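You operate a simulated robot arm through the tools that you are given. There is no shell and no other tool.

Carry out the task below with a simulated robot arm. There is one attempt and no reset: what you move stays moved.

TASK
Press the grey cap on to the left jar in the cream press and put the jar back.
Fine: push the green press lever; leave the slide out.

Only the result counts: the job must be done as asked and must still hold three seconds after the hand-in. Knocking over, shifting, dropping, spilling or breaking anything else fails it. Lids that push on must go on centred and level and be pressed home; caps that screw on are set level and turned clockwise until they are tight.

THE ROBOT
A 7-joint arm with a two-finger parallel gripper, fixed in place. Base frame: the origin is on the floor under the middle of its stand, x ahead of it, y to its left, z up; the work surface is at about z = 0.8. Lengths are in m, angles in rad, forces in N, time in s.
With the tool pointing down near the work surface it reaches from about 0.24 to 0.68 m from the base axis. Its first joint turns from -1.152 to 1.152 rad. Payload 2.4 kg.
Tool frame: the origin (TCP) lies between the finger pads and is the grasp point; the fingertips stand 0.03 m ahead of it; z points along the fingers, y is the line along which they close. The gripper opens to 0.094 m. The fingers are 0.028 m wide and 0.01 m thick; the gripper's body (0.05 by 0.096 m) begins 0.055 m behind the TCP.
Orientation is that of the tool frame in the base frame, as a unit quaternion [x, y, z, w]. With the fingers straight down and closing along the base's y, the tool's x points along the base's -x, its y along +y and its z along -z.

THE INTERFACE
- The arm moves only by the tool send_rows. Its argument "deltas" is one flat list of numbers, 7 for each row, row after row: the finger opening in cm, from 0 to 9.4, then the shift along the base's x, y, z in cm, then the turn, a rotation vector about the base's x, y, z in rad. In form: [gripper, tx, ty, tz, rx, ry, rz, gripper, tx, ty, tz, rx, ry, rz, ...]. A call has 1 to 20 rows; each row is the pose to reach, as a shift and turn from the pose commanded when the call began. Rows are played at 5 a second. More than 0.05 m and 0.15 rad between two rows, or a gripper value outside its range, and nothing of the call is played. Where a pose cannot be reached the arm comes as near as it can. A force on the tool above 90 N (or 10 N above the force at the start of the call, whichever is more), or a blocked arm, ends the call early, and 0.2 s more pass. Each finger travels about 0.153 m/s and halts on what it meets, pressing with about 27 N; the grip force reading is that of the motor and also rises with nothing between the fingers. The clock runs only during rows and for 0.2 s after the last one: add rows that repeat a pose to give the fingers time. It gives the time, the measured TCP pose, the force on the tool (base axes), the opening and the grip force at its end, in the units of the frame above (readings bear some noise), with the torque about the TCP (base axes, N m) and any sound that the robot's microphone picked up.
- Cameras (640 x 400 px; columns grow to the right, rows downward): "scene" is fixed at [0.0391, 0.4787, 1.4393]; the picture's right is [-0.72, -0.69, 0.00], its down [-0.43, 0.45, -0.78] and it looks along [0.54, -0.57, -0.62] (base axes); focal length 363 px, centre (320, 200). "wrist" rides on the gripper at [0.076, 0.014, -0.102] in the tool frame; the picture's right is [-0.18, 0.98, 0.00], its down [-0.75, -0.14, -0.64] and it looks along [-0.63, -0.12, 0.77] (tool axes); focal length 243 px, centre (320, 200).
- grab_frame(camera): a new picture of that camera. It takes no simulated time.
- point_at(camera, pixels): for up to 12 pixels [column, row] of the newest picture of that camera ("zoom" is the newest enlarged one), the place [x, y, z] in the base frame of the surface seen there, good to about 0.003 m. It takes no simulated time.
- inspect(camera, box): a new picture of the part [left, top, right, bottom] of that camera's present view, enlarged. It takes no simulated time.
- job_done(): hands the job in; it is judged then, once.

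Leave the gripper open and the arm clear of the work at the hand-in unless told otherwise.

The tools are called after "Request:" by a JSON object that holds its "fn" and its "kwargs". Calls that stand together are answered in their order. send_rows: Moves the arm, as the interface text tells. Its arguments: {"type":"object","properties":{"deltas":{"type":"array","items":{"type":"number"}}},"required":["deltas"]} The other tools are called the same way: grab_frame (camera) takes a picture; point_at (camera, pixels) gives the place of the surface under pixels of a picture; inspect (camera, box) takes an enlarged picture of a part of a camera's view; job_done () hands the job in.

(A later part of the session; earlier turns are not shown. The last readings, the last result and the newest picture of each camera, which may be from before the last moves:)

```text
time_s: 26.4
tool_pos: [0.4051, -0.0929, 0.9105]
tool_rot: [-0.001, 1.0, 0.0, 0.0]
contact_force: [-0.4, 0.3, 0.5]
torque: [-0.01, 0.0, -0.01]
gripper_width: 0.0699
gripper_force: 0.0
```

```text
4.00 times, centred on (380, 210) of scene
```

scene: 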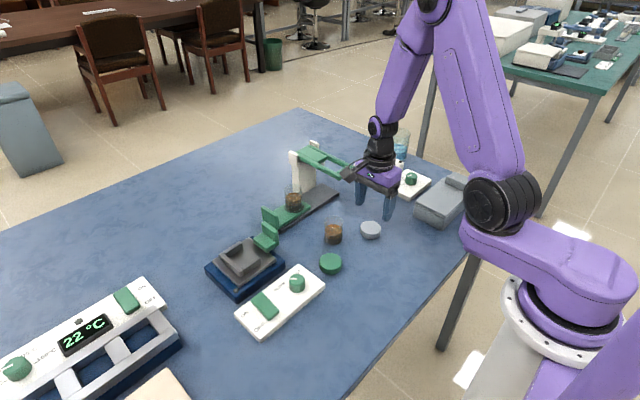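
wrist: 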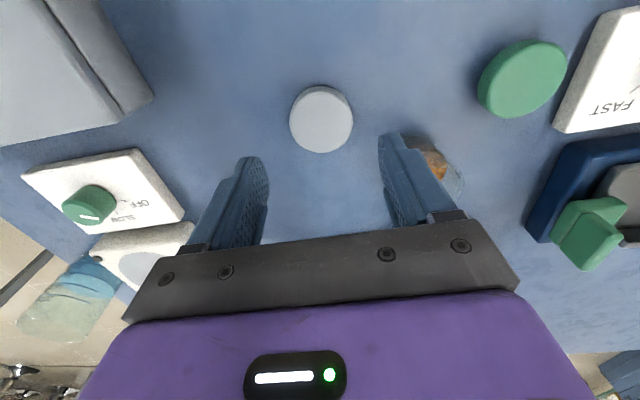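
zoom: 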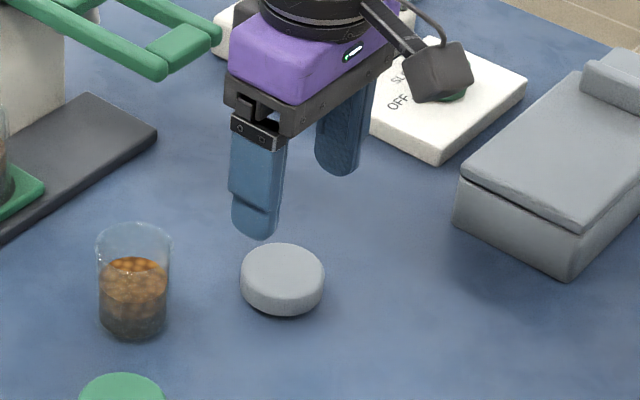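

The cap sits midway between the fingers. I go down so the tips are at about z 0.808, then squeeze along y.

Request:
{"fn": "send_rows", "kwargs": {"deltas": [7, 0, 0, -2, 0, 0, 0, 7, 0, 0, -4, 0, 0, 0, 7, 0, 0, -6, 0, 0, 0, 7, 0, 0, -7.2, 0, 0, 0, 7, 0, 0, -7.2, 0, 0, 0, 6, 0, 0, -7.2, 0, 0, 0, 5.4, 0, 0, -7.2, 0, 0, 0, 5.1, 0, 0, -7.2, 0, 0, 0, 4.8, 0, 0, -7.2, 0, 0, 0, 4.5, 0, 0, -7.2, 0, 0, 0, 4.5, 0, 0, -7.2, 0, 0, 0]}}

Request:
{"fn": "grab_frame", "kwargs": {"camera": "wrist"}}

```text
time_s: 28.8
tool_pos: [0.4049, -0.0924, 0.8382]
tool_rot: [0.0, 1.0, 0.0, 0.0]
contact_force: [-0.1, 0.1, -0.4]
torque: [-0.01, 0.02, 0.04]
gripper_width: 0.0499
gripper_force: 27.0
```

```text
taken
```

wrist: 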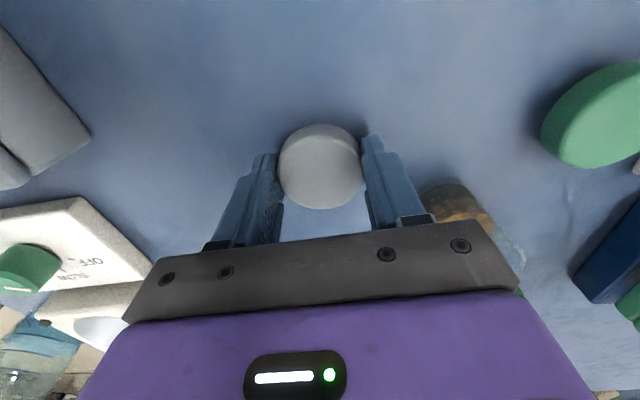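

The cap is 0.0499 across and now centred in y. I release, rise 7.2 cm and turn -90°.

Request:
{"fn": "send_rows", "kwargs": {"deltas": [5.4, 0, 0, 0, 0, 0, 0, 7, 0, 0, 0, 0, 0, 0, 7, 0, 0, 0, 0, 0, 0, 7, 0, 0, 2.4, 0, 0, 0, 7, 0, 0, 4.8, 0, 0, 0, 7, 0, 0, 7.2, 0, 0, 0, 7, 0, 0, 7.2, 0, 0, -0.143, 7, 0, 0, 7.2, 0, 0, -0.286, 7, 0, 0, 7.2, 0, 0, -0.429, 7, 0, 0, 7.2, 0, 0, -0.572, 7, 0, 0, 7.2, 0, 0, -0.715, 7, 0, 0, 7.2, 0, 0, -0.858, 7, 0, 0, 7.2, 0, 0, -1.001, 7, 0, 0, 7.2, 0, 0, -1.144, 7, 0, 0, 7.2, 0, 0, -1.287, 7, 0, 0, 7.2, 0, 0, -1.43, 7, 0, 0, 7.2, 0, 0, -1.5708, 7, 0, 0, 7.2, 0, 0, -1.5708]}}

Request:
{"fn": "grab_frame", "kwargs": {"camera": "wrist"}}

Request:
{"fn": "inspect", "kwargs": {"camera": "wrist", "box": [272, 80, 368, 160]}}

```text
time_s: 32.6
tool_pos: [0.4057, -0.0919, 0.9101]
tool_rot: [0.708, 0.706, 0.0, 0.001]
contact_force: [-0.2, 0.4, 0.1]
torque: [0.01, 0.0, 0.03]
gripper_width: 0.0702
gripper_force: 0.0
```

```text
taken
```

wrist: 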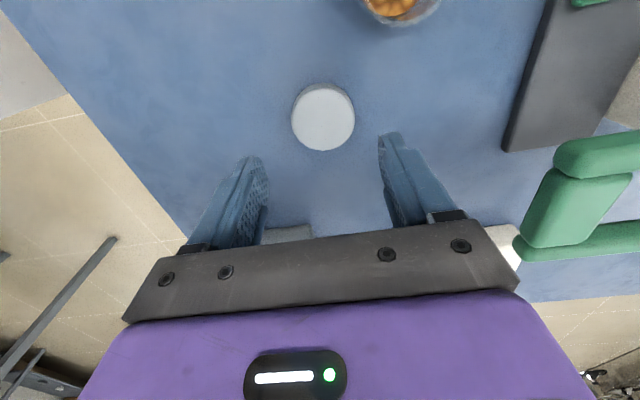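

```text
5.00 times, centred on (320, 120) of wrist
```

zoom: 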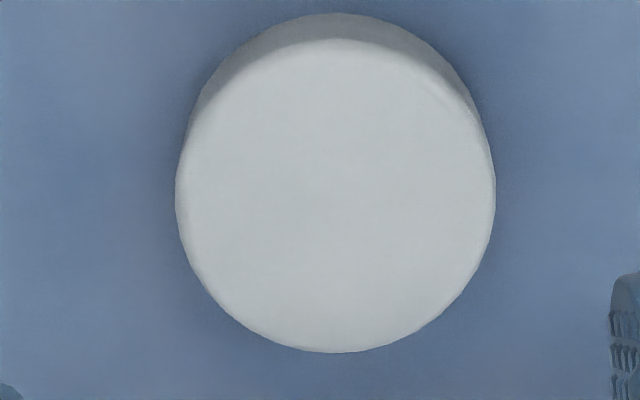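

The cap's far edge now sits exactly where projection says for a centred cap. I descend, shifted +0.15 cm in x, and grip it along x.

Request:
{"fn": "send_rows", "kwargs": {"deltas": [7, 0.15, 0, -2, 0, 0, 0, 7, 0.15, 0, -4, 0, 0, 0, 7, 0.15, 0, -6, 0, 0, 0, 7, 0.15, 0, -7.2, 0, 0, 0, 7, 0.15, 0, -7.2, 0, 0, 0, 6, 0.15, 0, -7.2, 0, 0, 0, 5.4, 0.15, 0, -7.2, 0, 0, 0, 5.1, 0.15, 0, -7.2, 0, 0, 0, 4.8, 0.15, 0, -7.2, 0, 0, 0, 4.2, 0.15, 0, -7.2, 0, 0, 0, 4.2, 0.15, 0, -7.2, 0, 0, 0]}}

Request:
{"fn": "grab_frame", "kwargs": {"camera": "wrist"}}

```text
time_s: 35.0
tool_pos: [0.4078, -0.0943, 0.8369]
tool_rot: [0.707, 0.707, 0.0, 0.0]
contact_force: [0.3, 0.5, -0.3]
torque: [-0.04, 0.02, -0.02]
gripper_width: 0.05
gripper_force: 26.9
```

```text
taken
```

wrist: 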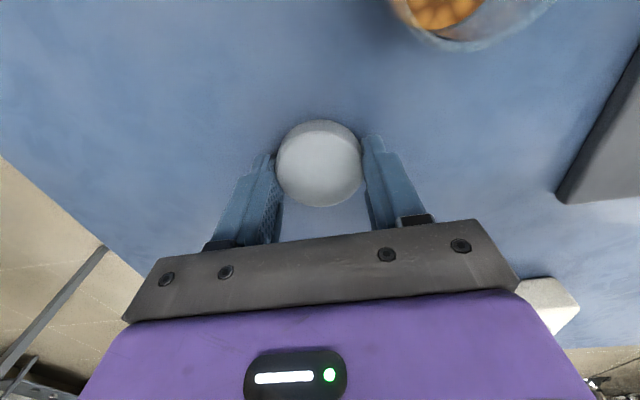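

Cap gripped (0.050). I lift it 18 cm straight up.

Request:
{"fn": "send_rows", "kwargs": {"deltas": [4.2, 0, 0, 1, 0, 0, 0, 4.2, 0, 0, 4, 0, 0, 0, 4.2, 0, 0, 7, 0, 0, 0, 4.2, 0, 0, 10, 0, 0, 0, 4.2, 0, 0, 13, 0, 0, 0, 4.2, 0, 0, 16, 0, 0, 0, 4.2, 0, 0, 18.2, 0, 0, 0, 4.2, 0, 0, 18.2, 0, 0, 0]}}

Request:
{"fn": "grab_frame", "kwargs": {"camera": "wrist"}}

Request:
{"fn": "inspect", "kwargs": {"camera": "scene", "box": [270, 175, 318, 215]}}

```text
time_s: 36.8
tool_pos: [0.4075, -0.0928, 1.0197]
tool_rot: [0.707, 0.707, -0.001, 0.0]
contact_force: [0.2, -0.3, 0.0]
torque: [-0.01, -0.01, 0.02]
gripper_width: 0.0502
gripper_force: 27.1
```

```text
taken
```

wrist: 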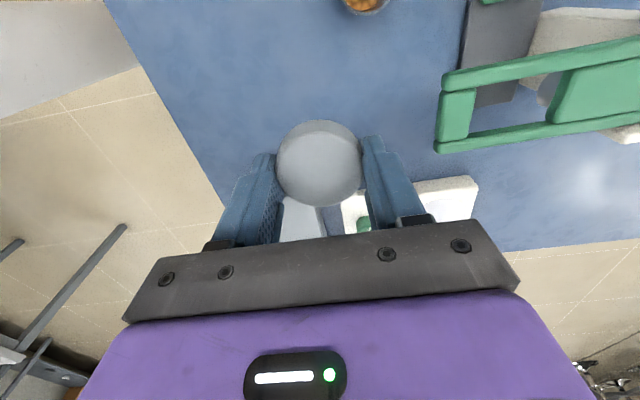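

```text
10.00 times, centred on (294, 195) of scene
```

zoom: 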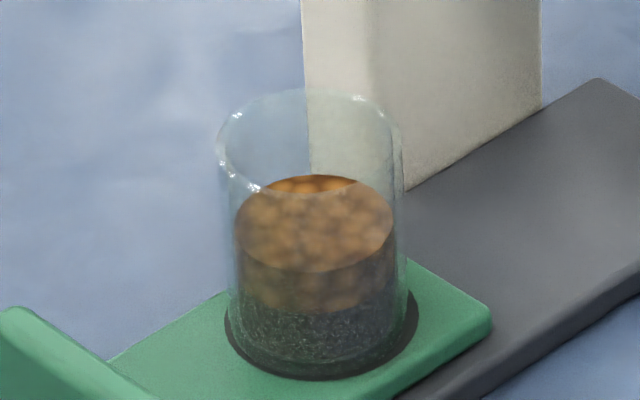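

The jar stands well on the pad. Now I carry the cap over the jar and lower until the cap's underside is about 2 cm above the rim.

Request:
{"fn": "send_rows", "kwargs": {"deltas": [4.2, 3.3, 1.3, 0, 0, 0, 0, 4.2, 6.6, 2.6, 0, 0, 0, 0, 4.2, 9.9, 3.9, 0, 0, 0, 0, 4.2, 13.2, 5.2, 0, 0, 0, 0, 4.2, 16.5, 6.5, 0, 0, 0, 0, 4.2, 19.7, 7.78, 0, 0, 0, 0, 4.2, 19.7, 7.78, -2.5, 0, 0, 0, 4.2, 19.7, 7.78, -5, 0, 0, 0, 4.2, 19.7, 7.78, -7.5, 0, 0, 0, 4.2, 19.7, 7.78, -7.5, 0, 0, 0, 4.2, 19.7, 7.78, -7.5, 0, 0, 0]}}

Request:
{"fn": "grab_frame", "kwargs": {"camera": "wrist"}}

Request:
{"fn": "inspect", "kwargs": {"camera": "scene", "box": [262, 160, 326, 212]}}

```text
time_s: 39.2
tool_pos: [0.6054, -0.0146, 0.9456]
tool_rot: [0.708, 0.707, -0.001, 0.001]
contact_force: [1.3, 0.3, -0.7]
torque: [-0.01, -0.02, -0.02]
gripper_width: 0.05
gripper_force: 27.1
```

```text
taken
```

wrist: 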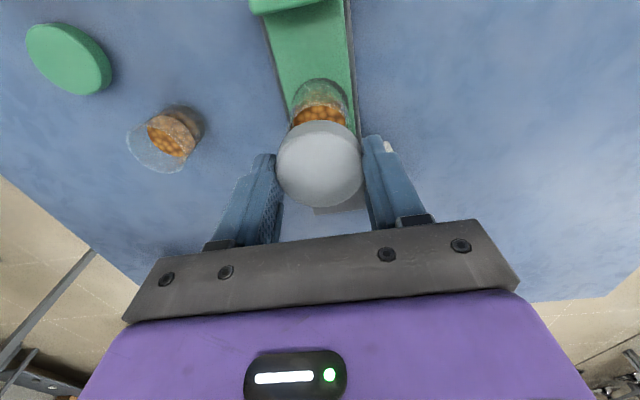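

```text
7.69 times, centred on (294, 186) of scene
```

zoom: 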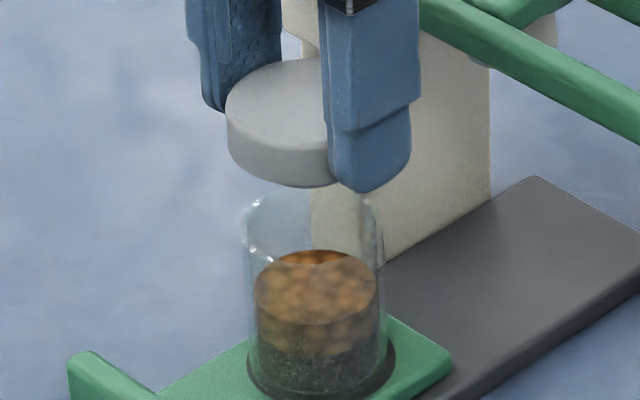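

I compare the cap and rim positions in a tighter scene zoom.

Request:
{"fn": "inspect", "kwargs": {"camera": "scene", "box": [280, 164, 312, 188]}}

Request:
{"fn": "inspect", "kwargs": {"camera": "scene", "box": [280, 184, 312, 208]}}

Request:
{"fn": "inspect", "kwargs": {"camera": "wrist", "box": [264, 75, 376, 155]}}

```text
16.00 times, centred on (296, 176) of scene
```

zoom: 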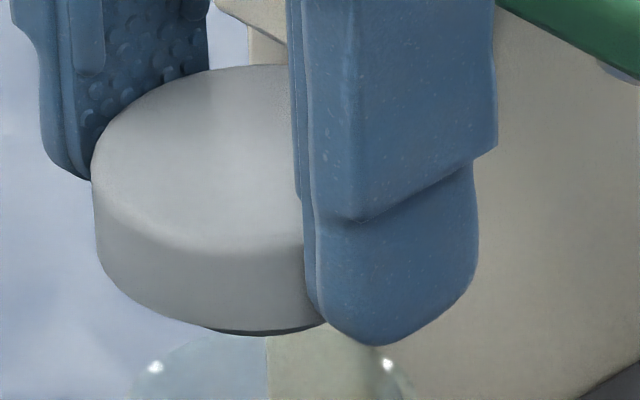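

```text
16.00 times, centred on (296, 196) of scene
```

zoom: 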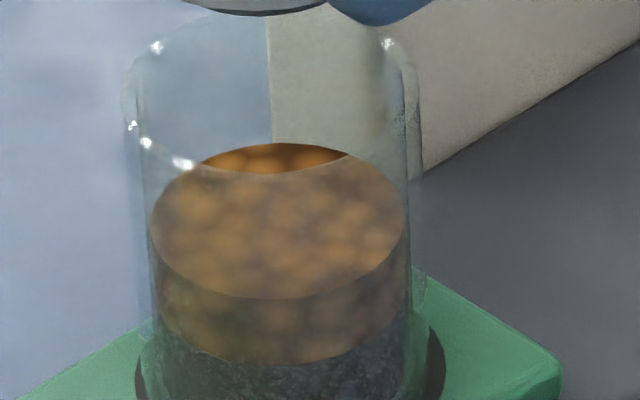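

```text
5.00 times, centred on (320, 115) of wrist
```

zoom: 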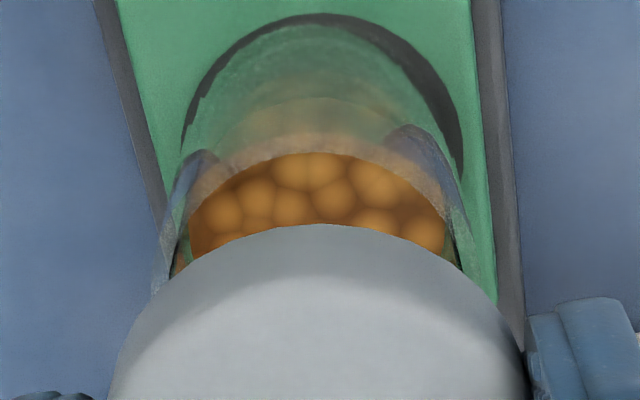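

The scene zoom indicates the cap is about 1 mm too far in +y relative to the jar, and x is aligned. I shift -0.1 cm in y and lower to just above the rim.

Request:
{"fn": "send_rows", "kwargs": {"deltas": [4.2, 0, -0.1, 0, 0, 0, 0, 4.2, 0, -0.1, -0.6, 0, 0, 0, 4.2, 0, -0.1, -1.2, 0, 0, 0, 4.2, 0, -0.1, -1.8, 0, 0, 0, 4.2, 0, -0.1, -1.8, 0, 0, 0]}}

Request:
{"fn": "inspect", "kwargs": {"camera": "scene", "box": [276, 168, 316, 198]}}

Request:
{"fn": "inspect", "kwargs": {"camera": "wrist", "box": [264, 75, 376, 155]}}

```text
time_s: 40.4
tool_pos: [0.6056, -0.0143, 0.9266]
tool_rot: [0.708, 0.706, 0.0, 0.0]
contact_force: [-0.1, -0.4, -0.1]
torque: [0.02, -0.03, 0.02]
gripper_width: 0.0498
gripper_force: 27.2
```

```text
13.33 times, centred on (296, 183) of scene
```

zoom: 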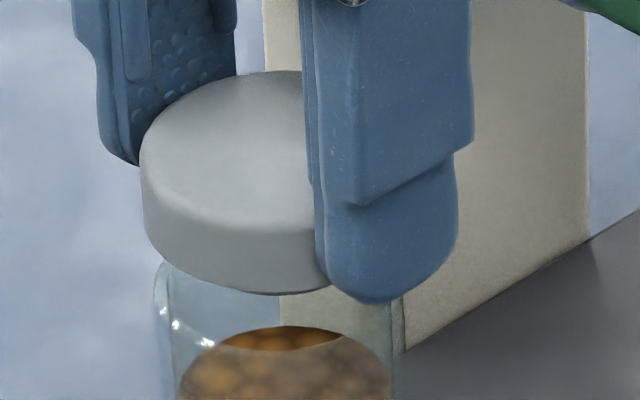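

```text
5.00 times, centred on (320, 115) of wrist
```

zoom: 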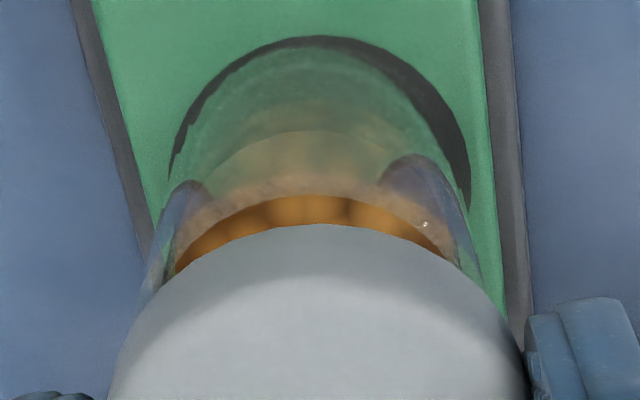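

Now the cap's centre and the rim's centre agree to within a fraction of a millimetre. I lower in small steps, watching the force.

Request:
{"fn": "send_rows", "kwargs": {"deltas": [4.2, 0, 0, -0.2, 0, 0, 0, 4.2, 0, 0, -0.4, 0, 0, 0, 4.2, 0, 0, -0.5, 0, 0, 0, 4.2, 0, 0, -0.5, 0, 0, 0]}}

```text
time_s: 41.4
tool_pos: [0.6049, -0.0162, 0.9222]
tool_rot: [0.708, 0.706, 0.0, 0.0]
contact_force: [0.6, 0.4, -0.8]
torque: [-0.03, 0.01, 0.02]
gripper_width: 0.0499
gripper_force: 27.2
```

Request:
{"fn": "send_rows", "kwargs": {"deltas": [4.2, 0, 0, -0.1, 0, 0, 0, 4.2, 0, 0, -0.2, 0, 0, 0, 4.2, 0, 0, -0.2, 0, 0, 0]}}

Request:
{"fn": "inspect", "kwargs": {"camera": "scene", "box": [276, 168, 316, 198]}}

```text
time_s: 42.2
tool_pos: [0.6051, -0.0153, 0.9205]
tool_rot: [0.707, 0.707, 0.001, 0.0]
contact_force: [0.7, -0.3, -0.2]
torque: [-0.01, -0.01, -0.01]
gripper_width: 0.0499
gripper_force: 26.4
```

```text
13.33 times, centred on (296, 183) of scene
```

zoom: 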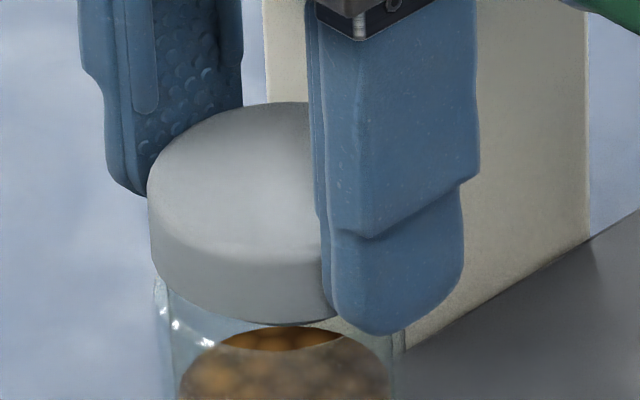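

No contact yet. I continue down in 1 mm steps.

Request:
{"fn": "send_rows", "kwargs": {"deltas": [4.2, 0, 0, -0.1, 0, 0, 0, 4.2, 0, 0, -0.1, 0, 0, 0, 4.2, 0, 0, -0.2, 0, 0, 0, 4.2, 0, 0, -0.2, 0, 0, 0]}}

Request:
{"fn": "inspect", "kwargs": {"camera": "scene", "box": [276, 168, 316, 198]}}

```text
time_s: 43.2
tool_pos: [0.6049, -0.0164, 0.9168]
tool_rot: [0.707, 0.707, 0.0, 0.001]
contact_force: [-0.6, 0.3, -0.6]
torque: [0.0, 0.01, 0.02]
gripper_width: 0.0499
gripper_force: 27.0
```

```text
13.33 times, centred on (296, 183) of scene
```

zoom: 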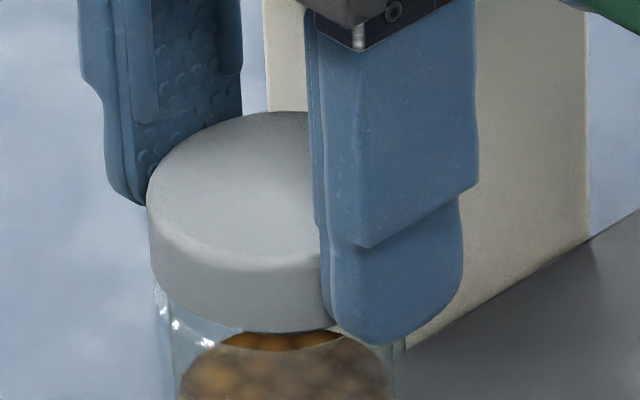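

Request:
{"fn": "send_rows", "kwargs": {"deltas": [4.2, 0, 0, -0.1, 0, 0, 0, 4.2, 0, 0, -0.1, 0, 0, 0, 4.2, 0, 0, -0.2, 0, 0, 0, 4.2, 0, 0, -0.2, 0, 0, 0]}}

Request:
{"fn": "inspect", "kwargs": {"camera": "scene", "box": [276, 172, 316, 202]}}

```text
time_s: 44.2
tool_pos: [0.6039, -0.0159, 0.9144]
tool_rot: [0.707, 0.707, 0.0, 0.0]
contact_force: [-0.2, 0.5, -0.3]
torque: [0.01, 0.01, 0.03]
gripper_width: 0.0499
gripper_force: 27.3
```

```text
13.33 times, centred on (296, 187) of scene
```

zoom: 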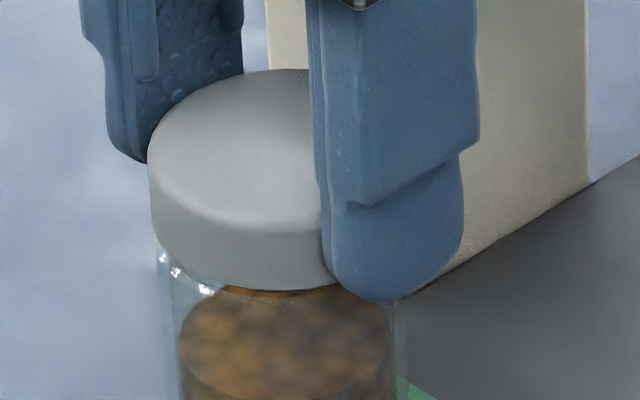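

The cap's lower edge is still about 2–3 mm above the rim at the front. I keep lowering.

Request:
{"fn": "send_rows", "kwargs": {"deltas": [4.2, 0, 0, -0.1, 0, 0, 0, 4.2, 0, 0, -0.1, 0, 0, 0, 4.2, 0, 0, -0.2, 0, 0, 0, 4.2, 0, 0, -0.2, 0, 0, 0]}}

Request:
{"fn": "inspect", "kwargs": {"camera": "scene", "box": [276, 172, 316, 202]}}

```text
time_s: 45.2
tool_pos: [0.6044, -0.0166, 0.9137]
tool_rot: [0.707, 0.707, -0.001, -0.001]
contact_force: [-0.7, 0.4, 0.2]
torque: [0.0, -0.03, 0.03]
gripper_width: 0.0499
gripper_force: 26.7
```

```text
13.33 times, centred on (296, 187) of scene
```

zoom: 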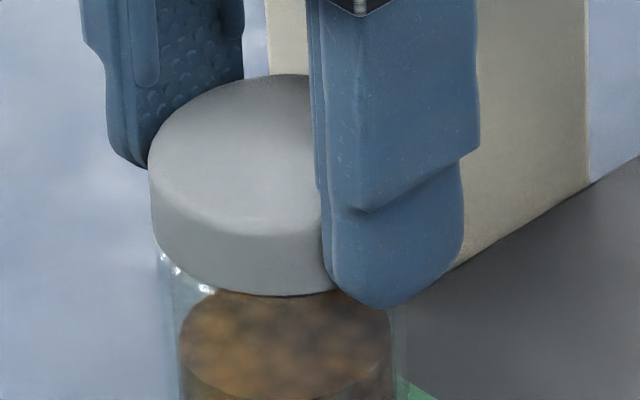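

Request:
{"fn": "send_rows", "kwargs": {"deltas": [4.2, 0, 0, -0.05, 0, 0, 0, 4.2, 0, 0, -0.1, 0, 0, 0, 4.2, 0, 0, -0.1, 0, 0, 0]}}

Request:
{"fn": "inspect", "kwargs": {"camera": "scene", "box": [276, 172, 316, 202]}}

```text
time_s: 46.0
tool_pos: [0.6038, -0.0162, 0.912]
tool_rot: [0.707, 0.708, 0.0, 0.0]
contact_force: [0.4, 0.7, 0.2]
torque: [-0.03, -0.04, 0.02]
gripper_width: 0.05
gripper_force: 27.1
```

```text
13.33 times, centred on (296, 187) of scene
```

zoom: 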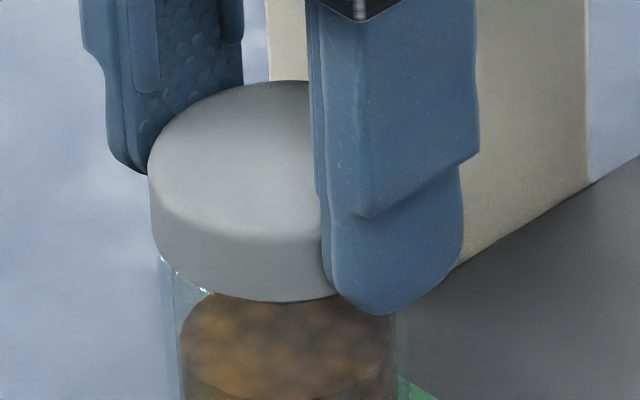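

The rim's highlights are just disappearing behind the cap's edge. The force is still about zero, so I continue 1 mm at a time.

Request:
{"fn": "send_rows", "kwargs": {"deltas": [4.2, 0, 0, -0.05, 0, 0, 0, 4.2, 0, 0, -0.1, 0, 0, 0, 4.2, 0, 0, -0.1, 0, 0, 0]}}

```text
time_s: 46.8
tool_pos: [0.6053, -0.0153, 0.9109]
tool_rot: [0.707, 0.707, 0.0, 0.0]
contact_force: [-0.7, 0.3, -0.4]
torque: [-0.02, 0.05, -0.01]
gripper_width: 0.0496
gripper_force: 27.4
```

Request:
{"fn": "send_rows", "kwargs": {"deltas": [4.2, 0, 0, -0.05, 0, 0, 0, 4.2, 0, 0, -0.1, 0, 0, 0, 4.2, 0, 0, -0.1, 0, 0, 0]}}

Request:
{"fn": "inspect", "kwargs": {"camera": "scene", "box": [276, 172, 316, 202]}}

```text
time_s: 47.6
tool_pos: [0.6055, -0.0161, 0.9114]
tool_rot: [0.708, 0.706, 0.0, 0.0]
contact_force: [-1.9, -0.2, 4.8]
torque: [-0.02, 0.09, 0.04]
gripper_width: 0.0499
gripper_force: 27.2
```

```text
13.33 times, centred on (296, 187) of scene
```

zoom: 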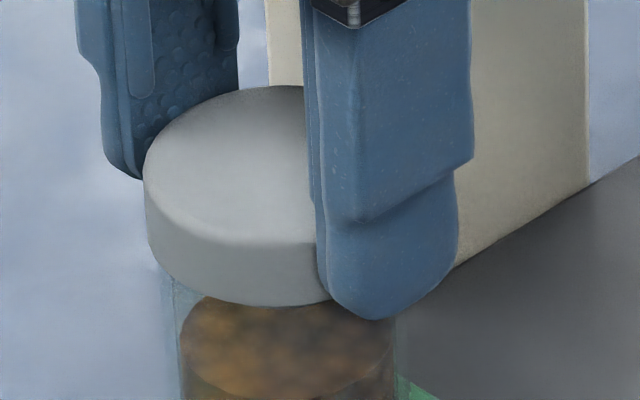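

Contact: about 4.8 N upward. I look closely at the rim and cap from both cameras before going on.

Request:
{"fn": "inspect", "kwargs": {"camera": "scene", "box": [280, 182, 308, 203]}}

Request:
{"fn": "inspect", "kwargs": {"camera": "wrist", "box": [264, 90, 376, 170]}}

Request:
{"fn": "send_rows", "kwargs": {"deltas": [4.2, 0, 0, 0, 0, 0, 0]}}

```text
16.00 times, centred on (294, 192) of scene
```

zoom: 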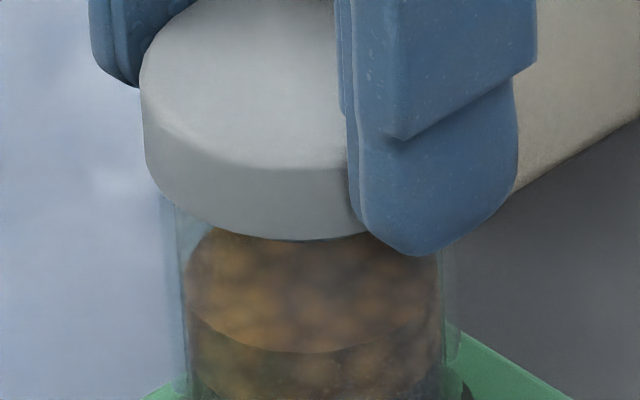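

```text
5.00 times, centred on (320, 130) of wrist
```

zoom: 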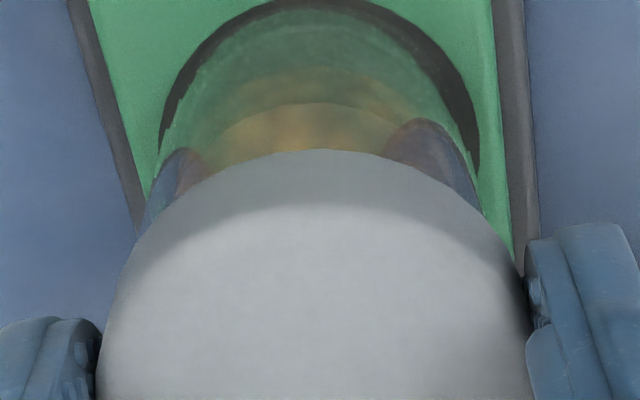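

```text
time_s: 48.0
tool_pos: [0.6053, -0.0158, 0.912]
tool_rot: [0.707, 0.707, 0.001, 0.0]
contact_force: [-1.0, 0.0, 4.2]
torque: [0.01, 0.02, 0.0]
gripper_width: 0.0499
gripper_force: 27.4
```

I check heights directly: the cap's top, its side, and the jar glass under it.

Request:
{"fn": "inspect", "kwargs": {"camera": "scene", "box": [280, 182, 308, 203]}}

Request:
{"fn": "point_at", "kwargs": {"camera": "zoom", "pixels": [[250, 100], [200, 60], [300, 130], [250, 40], [250, 170], [250, 220], [300, 225], [200, 190], [170, 150], [320, 200], [300, 235], [300, 260]]}}

```text
16.00 times, centred on (294, 192) of scene
```

zoom: 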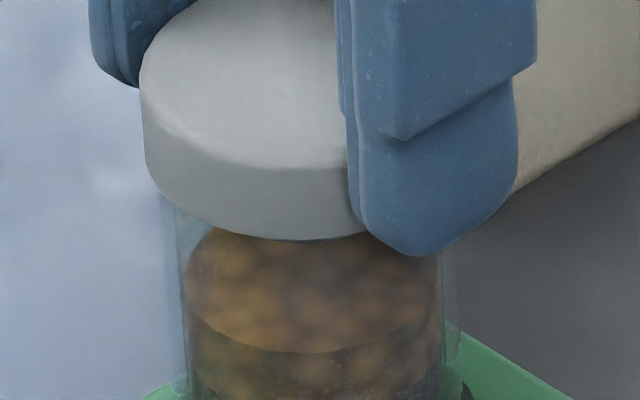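

```text
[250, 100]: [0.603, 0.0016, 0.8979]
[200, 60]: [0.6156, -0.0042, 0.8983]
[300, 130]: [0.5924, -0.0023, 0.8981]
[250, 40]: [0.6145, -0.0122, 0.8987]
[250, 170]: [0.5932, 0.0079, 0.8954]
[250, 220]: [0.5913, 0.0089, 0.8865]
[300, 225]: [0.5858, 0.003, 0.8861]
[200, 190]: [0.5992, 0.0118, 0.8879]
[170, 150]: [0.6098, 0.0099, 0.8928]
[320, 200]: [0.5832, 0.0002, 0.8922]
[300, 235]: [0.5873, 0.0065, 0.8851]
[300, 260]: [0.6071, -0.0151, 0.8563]
```

The cap's top is at z 0.898 and its visible side ends at about 0.885, just above the rim (about 0.882). So the cap has a plug that has entered the jar mouth, and it now meets resistance, seated but not pressed. I release the cap gently.

Request:
{"fn": "send_rows", "kwargs": {"deltas": [4.8, 0, 0, 0, 0, 0, 0, 5.2, 0, 0, 0, 0, 0, 0, 6, 0, 0, 0, 0, 0, 0, 7, 0, 0, 0, 0, 0, 0, 7, 0, 0, 0, 0, 0, 0]}}

Request:
{"fn": "inspect", "kwargs": {"camera": "scene", "box": [276, 178, 316, 208]}}

Request:
{"fn": "grab_frame", "kwargs": {"camera": "wrist"}}

```text
time_s: 49.2
tool_pos: [0.6064, -0.0147, 0.9115]
tool_rot: [0.707, 0.707, 0.0, 0.001]
contact_force: [1.0, 0.4, 0.6]
torque: [0.01, -0.01, 0.0]
gripper_width: 0.0701
gripper_force: 0.0
```

```text
13.33 times, centred on (296, 193) of scene
```

zoom: 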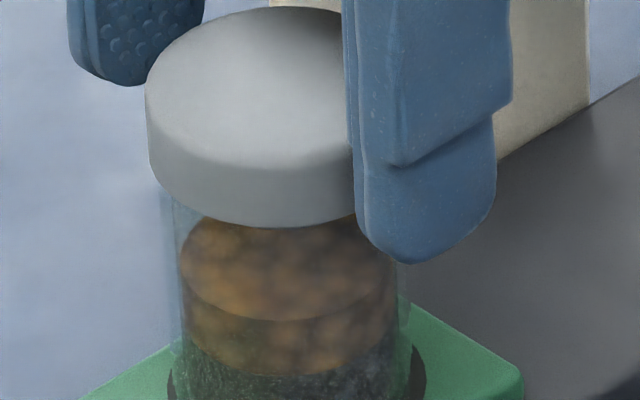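

```text
taken
```

wrist: 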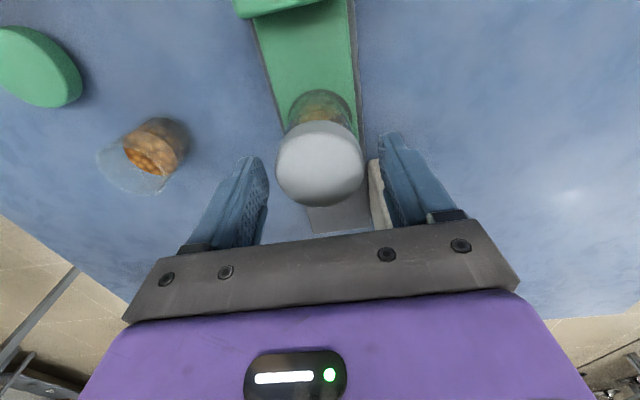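

The cap stays on. I rise 8 cm and view it clear of the fingers.

Request:
{"fn": "send_rows", "kwargs": {"deltas": [7, 0, 0, 1.5, 0, 0, 0, 7, 0, 0, 3.5, 0, 0, 0, 7, 0, 0, 6, 0, 0, 0, 7, 0, 0, 8, 0, 0, 0, 7, 0, 0, 8, 0, 0, 0]}}

Request:
{"fn": "inspect", "kwargs": {"camera": "scene", "box": [276, 178, 316, 208]}}

Request:
{"fn": "inspect", "kwargs": {"camera": "wrist", "box": [264, 70, 376, 150]}}

```text
time_s: 50.4
tool_pos: [0.6049, -0.016, 0.9898]
tool_rot: [0.707, 0.707, 0.0, 0.0]
contact_force: [-0.3, 1.2, 0.2]
torque: [-0.04, 0.01, 0.0]
gripper_width: 0.0701
gripper_force: 0.0
```

```text
13.33 times, centred on (296, 193) of scene
```

zoom: 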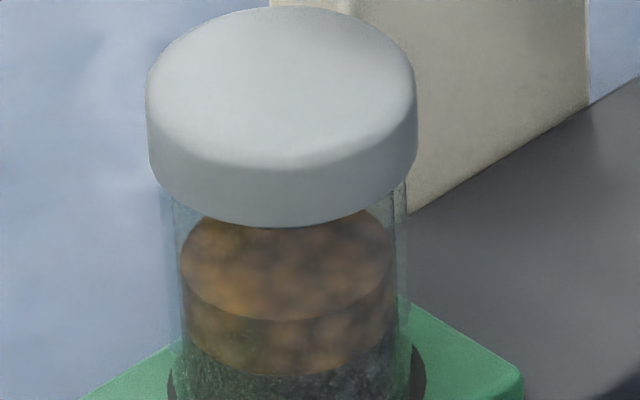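

```text
5.00 times, centred on (320, 110) of wrist
```

zoom: 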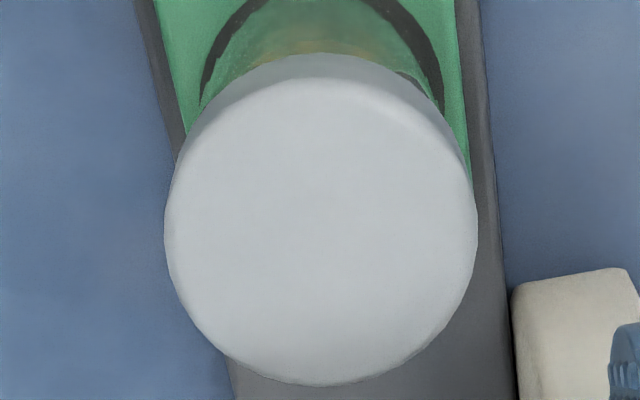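

The cap appears centred and level on the jar. I check level by sampling the top surface.

Request:
{"fn": "point_at", "kwargs": {"camera": "zoom", "pixels": [[320, 230], [200, 230], [440, 230], [320, 120], [320, 350], [230, 140], [410, 140], [230, 320], [410, 320]]}}

Request:
{"fn": "inspect", "kwargs": {"camera": "scene", "box": [240, 120, 400, 220]}}

```text
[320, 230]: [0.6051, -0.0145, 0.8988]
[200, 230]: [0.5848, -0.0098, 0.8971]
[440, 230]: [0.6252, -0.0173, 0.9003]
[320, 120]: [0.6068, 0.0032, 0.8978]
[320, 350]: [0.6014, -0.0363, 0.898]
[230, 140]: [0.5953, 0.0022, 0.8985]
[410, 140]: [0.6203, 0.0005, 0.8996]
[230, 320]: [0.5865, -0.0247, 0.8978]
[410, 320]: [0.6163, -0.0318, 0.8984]
```

```text
4.00 times, centred on (320, 170) of scene
```

zoom: 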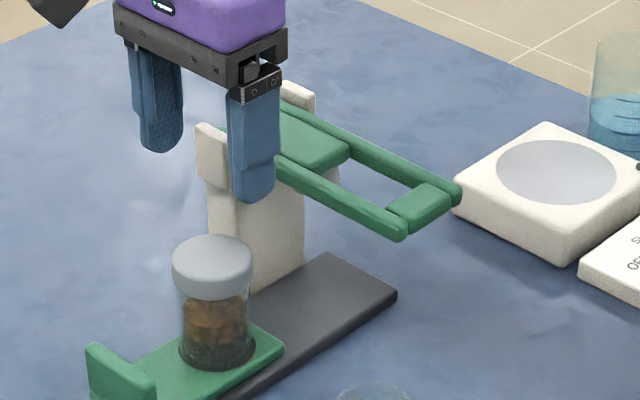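

Level within measuring noise. Before pushing the slide in, I check the clearance under the press lever and foot.

Request:
{"fn": "inspect", "kwargs": {"camera": "scene", "box": [286, 140, 366, 190]}}

Request:
{"fn": "grab_frame", "kwargs": {"camera": "wrist"}}

```text
8.00 times, centred on (326, 165) of scene
```

zoom: 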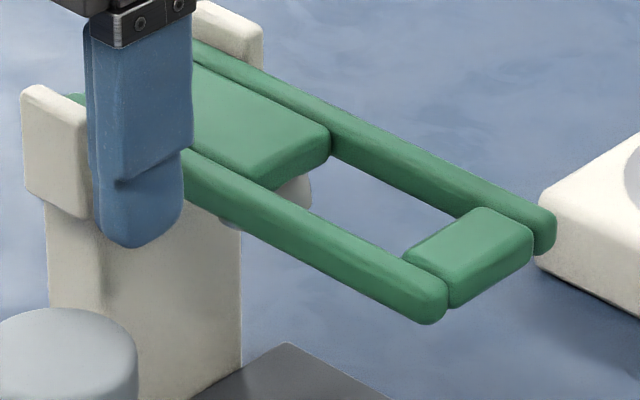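

```text
taken
```

wrist: 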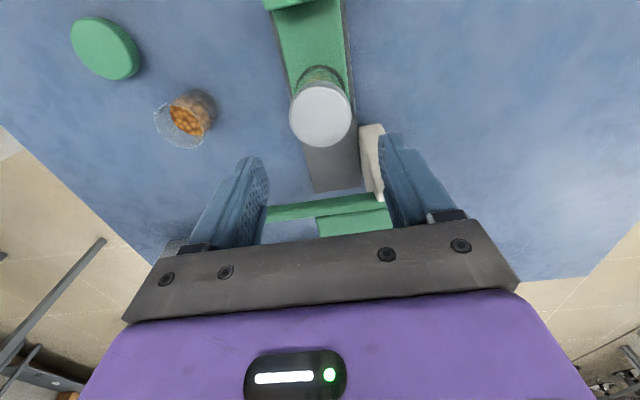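

Request:
{"fn": "point_at", "kwargs": {"camera": "zoom", "pixels": [[300, 185], [300, 200], [232, 222], [290, 165], [320, 140], [240, 120], [420, 290], [440, 310], [545, 235], [480, 270], [470, 235], [330, 230]]}}

Request:
{"fn": "point_at", "kwargs": {"camera": "zoom", "pixels": [[35, 100], [60, 110], [70, 200], [215, 10], [250, 30], [260, 45], [205, 180], [250, 200], [350, 260], [200, 50], [500, 220], [530, 250]]}}

```text
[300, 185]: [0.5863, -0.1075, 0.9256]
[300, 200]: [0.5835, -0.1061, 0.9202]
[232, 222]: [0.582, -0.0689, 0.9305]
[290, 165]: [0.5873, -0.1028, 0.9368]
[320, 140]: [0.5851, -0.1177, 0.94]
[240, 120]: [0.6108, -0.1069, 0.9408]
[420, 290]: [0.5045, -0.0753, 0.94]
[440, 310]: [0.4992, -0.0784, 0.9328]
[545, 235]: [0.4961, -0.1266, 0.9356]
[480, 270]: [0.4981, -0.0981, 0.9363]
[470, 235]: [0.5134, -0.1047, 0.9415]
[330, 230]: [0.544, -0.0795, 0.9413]
```

```text
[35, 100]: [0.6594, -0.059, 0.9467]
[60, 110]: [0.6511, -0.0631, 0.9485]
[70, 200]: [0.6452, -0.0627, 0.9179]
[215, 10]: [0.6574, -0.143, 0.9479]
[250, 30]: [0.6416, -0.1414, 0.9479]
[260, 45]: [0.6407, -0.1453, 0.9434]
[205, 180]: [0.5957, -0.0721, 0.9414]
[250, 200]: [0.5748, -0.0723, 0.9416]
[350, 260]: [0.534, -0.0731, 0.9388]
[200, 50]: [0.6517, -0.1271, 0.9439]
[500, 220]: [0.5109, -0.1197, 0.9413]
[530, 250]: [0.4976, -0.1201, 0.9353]
```

The foot's underside is at about 0.918, so the capped jar (top 0.8985) will pass beneath it. The foot is centred near y -0.10, so the slide must travel about -0.085 in y. I will grip the slide's upright handle by its sides (x 0.574–0.631, y about 0.067). I go above it first with the opening at 8 cm.

Request:
{"fn": "send_rows", "kwargs": {"deltas": [7, 0, 2.8, 0, 0, 0, 0, 8, 0, 5.6, 0, 0, 0, 0, 8, -0.2, 8.32, 0, 0, 0, 0, 8, -0.2, 8.32, -2.5, 0, 0, 0, 8, -0.2, 8.32, -5, 0, 0, 0, 8, -0.2, 8.32, -7.5, 0, 0, 0, 8, -0.2, 8.32, -9, 0, 0, 0, 8, -0.2, 8.32, -9, 0, 0, 0]}}

Request:
{"fn": "grab_frame", "kwargs": {"camera": "wrist"}}

Request:
{"fn": "inspect", "kwargs": {"camera": "scene", "box": [220, 150, 340, 260]}}

```text
time_s: 52.2
tool_pos: [0.6037, 0.0666, 0.9004]
tool_rot: [0.707, 0.707, -0.001, 0.001]
contact_force: [-0.5, 0.2, -0.5]
torque: [-0.03, -0.02, -0.05]
gripper_width: 0.0798
gripper_force: 0.1
```

```text
taken
```

wrist: 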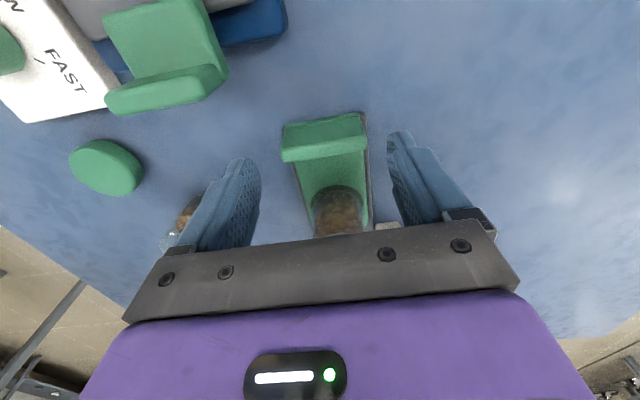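

```text
3.64 times, centred on (280, 205) of scene
```

zoom: 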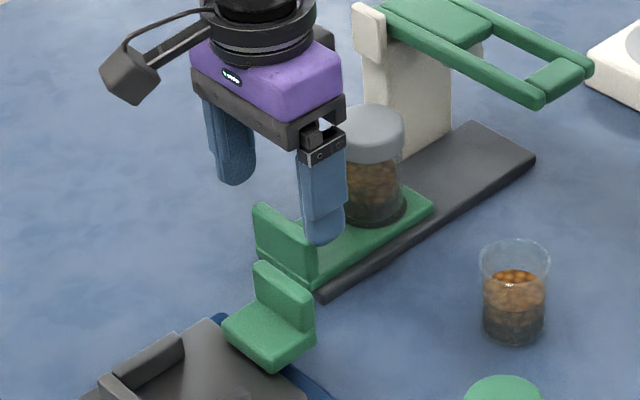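

Request:
{"fn": "inspect", "kwargs": {"camera": "wrist", "box": [264, 95, 392, 195]}}

Request:
{"fn": "point_at", "kwargs": {"camera": "zoom", "pixels": [[120, 225], [300, 200], [460, 180], [100, 200], [480, 150], [300, 140], [120, 250], [460, 215], [300, 240], [300, 110]]}}

```text
4.00 times, centred on (328, 145) of wrist
```

zoom: 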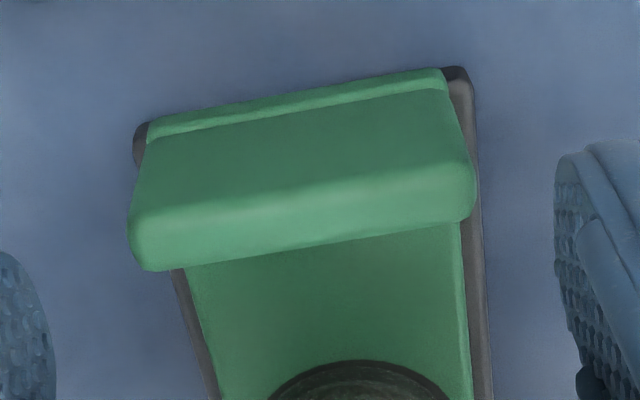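

```text
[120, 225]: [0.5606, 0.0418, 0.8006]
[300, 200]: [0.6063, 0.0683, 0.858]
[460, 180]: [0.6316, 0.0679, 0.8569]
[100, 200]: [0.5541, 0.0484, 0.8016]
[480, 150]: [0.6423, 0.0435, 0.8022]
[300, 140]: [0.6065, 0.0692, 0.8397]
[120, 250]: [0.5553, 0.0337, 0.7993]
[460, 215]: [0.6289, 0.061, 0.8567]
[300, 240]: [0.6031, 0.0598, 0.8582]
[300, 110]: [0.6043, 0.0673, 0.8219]
```

The handle's middle is at about (0.605, 0.065). I shift +0.2 cm in x and -0.1 cm in y, and descend so the tips reach about z 0.832, just above the tray.

Request:
{"fn": "send_rows", "kwargs": {"deltas": [8, 0.2, -0.1, 0, 0, 0, 0, 8, 0.2, -0.1, -1.3, 0, 0, 0, 8, 0.2, -0.1, -2.6, 0, 0, 0, 8, 0.2, -0.1, -3.85, 0, 0, 0, 8, 0.2, -0.1, -3.85, 0, 0, 0]}}

Request:
{"fn": "grab_frame", "kwargs": {"camera": "wrist"}}

Request:
{"fn": "inspect", "kwargs": {"camera": "scene", "box": [220, 150, 340, 260]}}

```text
time_s: 53.4
tool_pos: [0.6054, 0.0668, 0.8625]
tool_rot: [0.707, 0.707, -0.001, 0.0]
contact_force: [-0.1, -0.3, 0.7]
torque: [0.03, 0.01, 0.0]
gripper_width: 0.0801
gripper_force: 0.1
```

```text
taken
```

wrist: 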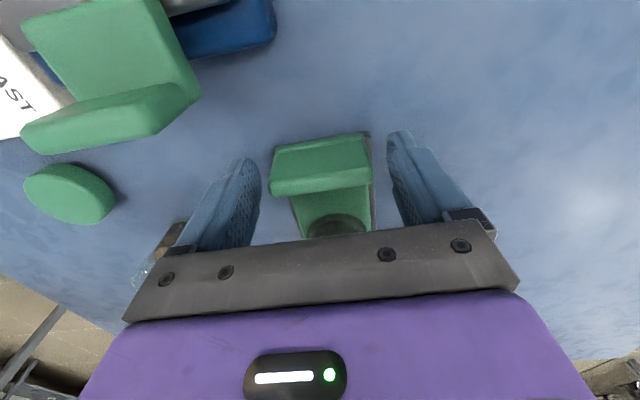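

```text
3.64 times, centred on (280, 205) of scene
```

zoom: 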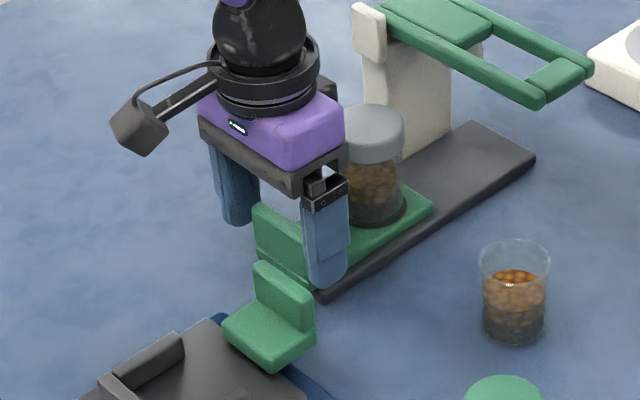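

The handle is between the fingers and nothing else is near them. I close on it.

Request:
{"fn": "send_rows", "kwargs": {"deltas": [7, 0, 0, 0, 0, 0, 0, 6.2, 0, 0, 0, 0, 0, 0, 5.8, 0, 0, 0, 0, 0, 0, 5.4, 0, 0, 0, 0, 0, 0, 5.0, 0, 0, 0, 0, 0, 0, 4.8, 0, 0, 0, 0, 0, 0, 4.8, 0, 0, 0, 0, 0, 0]}}

Request:
{"fn": "grab_frame", "kwargs": {"camera": "wrist"}}

```text
time_s: 55.0
tool_pos: [0.6043, 0.0664, 0.8618]
tool_rot: [0.707, 0.707, 0.0, -0.001]
contact_force: [-2.0, 0.2, -1.0]
torque: [0.04, 0.02, -0.02]
gripper_width: 0.0601
gripper_force: 45.0
```

```text
taken
```

wrist: 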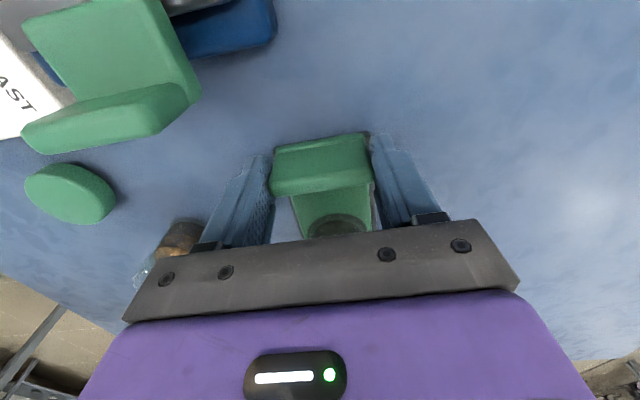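

Handle gripped (0.060). I push the slide in slowly, the first 2 cm now, watching the force.

Request:
{"fn": "send_rows", "kwargs": {"deltas": [4.8, 0, -0.2, 0, 0, 0, 0, 4.8, 0, -0.5, 0, 0, 0, 0, 4.8, 0, -0.9, 0, 0, 0, 0, 4.8, 0, -1.3, 0, 0, 0, 0, 4.8, 0, -1.7, 0, 0, 0, 0, 4.8, 0, -2.0, 0, 0, 0, 0]}}

Request:
{"fn": "inspect", "kwargs": {"camera": "scene", "box": [220, 130, 380, 240]}}

```text
time_s: 56.4
tool_pos: [0.6049, 0.0465, 0.8623]
tool_rot: [0.707, 0.707, 0.001, 0.0]
contact_force: [5.1, 0.3, -1.3]
torque: [0.28, 0.08, 0.18]
gripper_width: 0.0599
gripper_force: 45.2
```

```text
3.64 times, centred on (300, 185) of scene
```

zoom: 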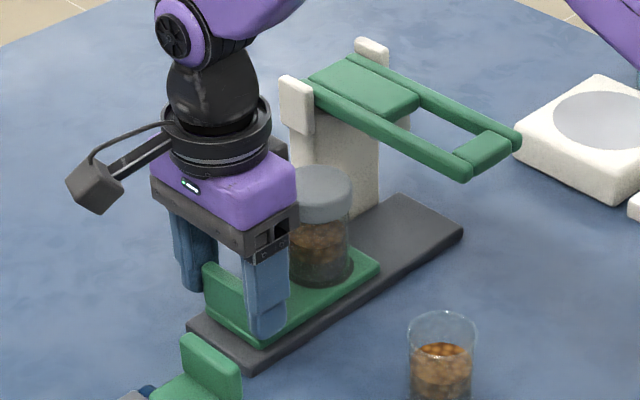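

The slide and jar move together smoothly. Continue 4 cm more.

Request:
{"fn": "send_rows", "kwargs": {"deltas": [4.8, 0, -0.3, 0, 0, 0, 0, 4.8, 0, -0.7, 0, 0, 0, 0, 4.8, 0, -1.1, 0, 0, 0, 0, 4.8, 0, -1.5, 0, 0, 0, 0, 4.8, 0, -1.9, 0, 0, 0, 0, 4.8, 0, -2.3, 0, 0, 0, 0, 4.8, 0, -2.7, 0, 0, 0, 0, 4.8, 0, -3.1, 0, 0, 0, 0, 4.8, 0, -3.5, 0, 0, 0, 0, 4.8, 0, -4.0, 0, 0, 0, 0]}}

Request:
{"fn": "inspect", "kwargs": {"camera": "scene", "box": [240, 120, 400, 220]}}

```text
time_s: 58.6
tool_pos: [0.6053, 0.0077, 0.8633]
tool_rot: [0.707, 0.707, 0.001, 0.0]
contact_force: [12.2, 0.6, 0.7]
torque: [0.09, -0.05, 0.08]
gripper_width: 0.0597
gripper_force: 44.8
```

```text
4.00 times, centred on (320, 170) of scene
```

zoom: 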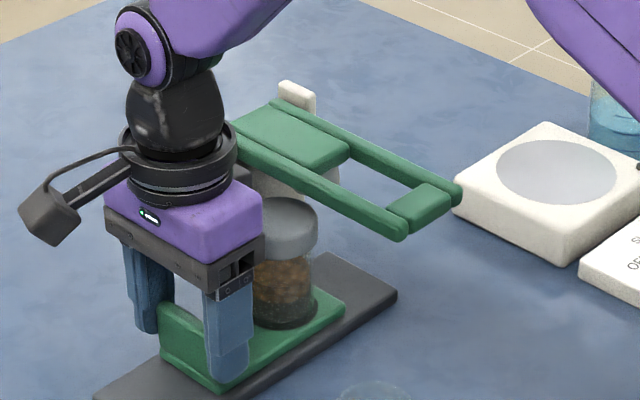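

A sideways force of 12 N in x has built up, so the track is slightly off the y axis. I add +0.1 cm in x and see whether it drops.

Request:
{"fn": "send_rows", "kwargs": {"deltas": [4.8, 0.1, 0, 0, 0, 0, 0, 4.8, 0.1, 0, 0, 0, 0, 0]}}

```text
time_s: 59.2
tool_pos: [0.6054, 0.007, 0.8624]
tool_rot: [0.708, 0.707, -0.001, -0.001]
contact_force: [1.6, -0.4, 7.4]
torque: [0.04, -0.87, 0.14]
gripper_width: 0.0599
gripper_force: 45.0
```

The sideways force is gone. I continue 1.5 cm with a slight x drift.

Request:
{"fn": "send_rows", "kwargs": {"deltas": [4.8, 0.01, -0.3, 0, 0, 0, 0, 4.8, 0.02, -0.6, 0, 0, 0, 0, 4.8, 0.03, -0.9, 0, 0, 0, 0, 4.8, 0.04, -1.2, 0, 0, 0, 0, 4.8, 0.05, -1.5, 0, 0, 0, 0, 4.8, 0.05, -1.5, 0, 0, 0, 0]}}

Request:
{"fn": "inspect", "kwargs": {"camera": "scene", "box": [250, 130, 370, 205]}}

```text
time_s: 60.6
tool_pos: [0.6044, -0.0067, 0.8626]
tool_rot: [0.707, 0.707, -0.002, -0.001]
contact_force: [-8.3, -0.6, 3.9]
torque: [0.23, -0.56, 0.17]
gripper_width: 0.0599
gripper_force: 45.5
```

```text
5.33 times, centred on (310, 168) of scene
```

zoom: 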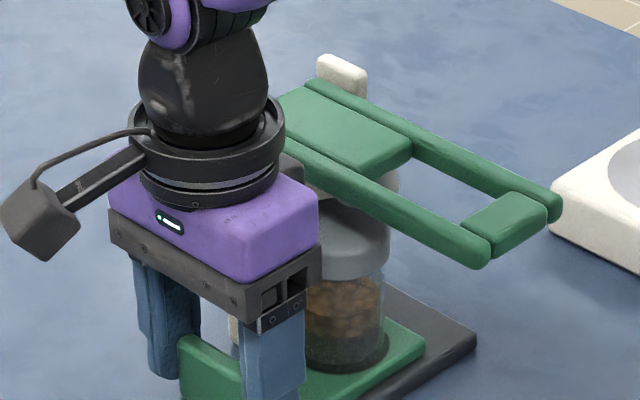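

The sideways force is now -8 N, so I take back 0.08 cm of x. I go on in small steps, watching for the end stop in fy.

Request:
{"fn": "send_rows", "kwargs": {"deltas": [4.8, -0.08, 0, 0, 0, 0, 0, 4.8, -0.08, -0.2, 0, 0, 0, 0, 4.8, -0.08, -0.4, 0, 0, 0, 0, 4.8, -0.08, -0.5, 0, 0, 0, 0, 4.8, -0.08, -0.5, 0, 0, 0, 0]}}

```text
time_s: 61.8
tool_pos: [0.6042, -0.013, 0.8621]
tool_rot: [0.707, 0.707, -0.001, -0.001]
contact_force: [-10.0, -0.4, 6.6]
torque: [0.27, -0.07, 0.11]
gripper_width: 0.0599
gripper_force: 44.7
```

Request:
{"fn": "send_rows", "kwargs": {"deltas": [4.8, -0.08, 0, 0, 0, 0, 0, 4.8, -0.08, -0.15, 0, 0, 0, 0, 4.8, -0.08, -0.3, 0, 0, 0, 0, 4.8, -0.08, -0.3, 0, 0, 0, 0]}}

Request:
{"fn": "inspect", "kwargs": {"camera": "scene", "box": [280, 140, 360, 200]}}

```text
time_s: 62.8
tool_pos: [0.6042, -0.0157, 0.8615]
tool_rot: [0.707, 0.707, 0.0, 0.001]
contact_force: [1.8, 0.0, 7.3]
torque: [0.18, 0.85, -0.03]
gripper_width: 0.0598
gripper_force: 45.4
```

```text
6.67 times, centred on (320, 170) of scene
```

zoom: 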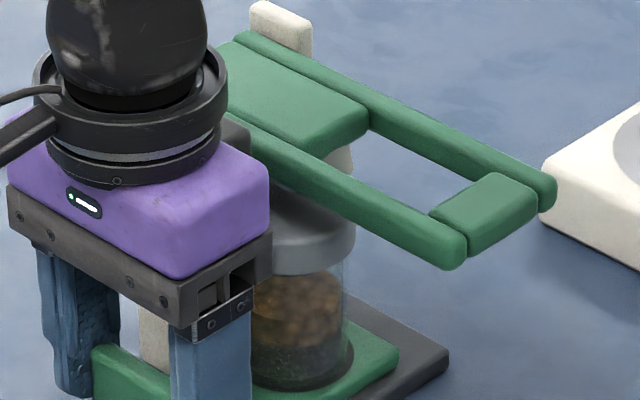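

No stop felt yet. The jar is at about y -0.0985 against the foot's -0.1005. I push on in 1 mm steps to feel for the stop.

Request:
{"fn": "send_rows", "kwargs": {"deltas": [4.8, 0, -0.1, 0, 0, 0, 0, 4.8, 0, -0.2, 0, 0, 0, 0, 4.8, 0, -0.2, 0, 0, 0, 0]}}

```text
time_s: 63.6
tool_pos: [0.6046, -0.0184, 0.8617]
tool_rot: [0.707, 0.707, 0.001, 0.0]
contact_force: [-2.2, -0.4, 4.2]
torque: [0.03, -0.86, -0.05]
gripper_width: 0.0598
gripper_force: 45.3
```

Request:
{"fn": "send_rows", "kwargs": {"deltas": [4.8, 0, -0.1, 0, 0, 0, 0, 4.8, 0, -0.1, 0, 0, 0, 0]}}

Request:
{"fn": "inspect", "kwargs": {"camera": "scene", "box": [290, 150, 346, 192]}}

```text
time_s: 64.2
tool_pos: [0.6045, -0.0193, 0.8618]
tool_rot: [0.707, 0.707, 0.0, -0.001]
contact_force: [3.0, -0.5, -1.1]
torque: [-0.12, -1.05, -0.1]
gripper_width: 0.06
gripper_force: 45.0
```

```text
9.52 times, centred on (318, 171) of scene
```

zoom: 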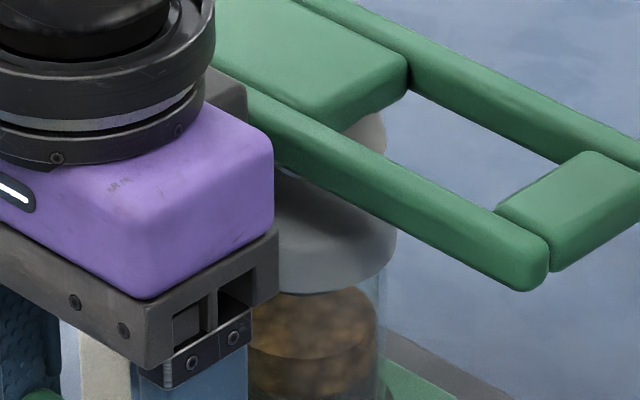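

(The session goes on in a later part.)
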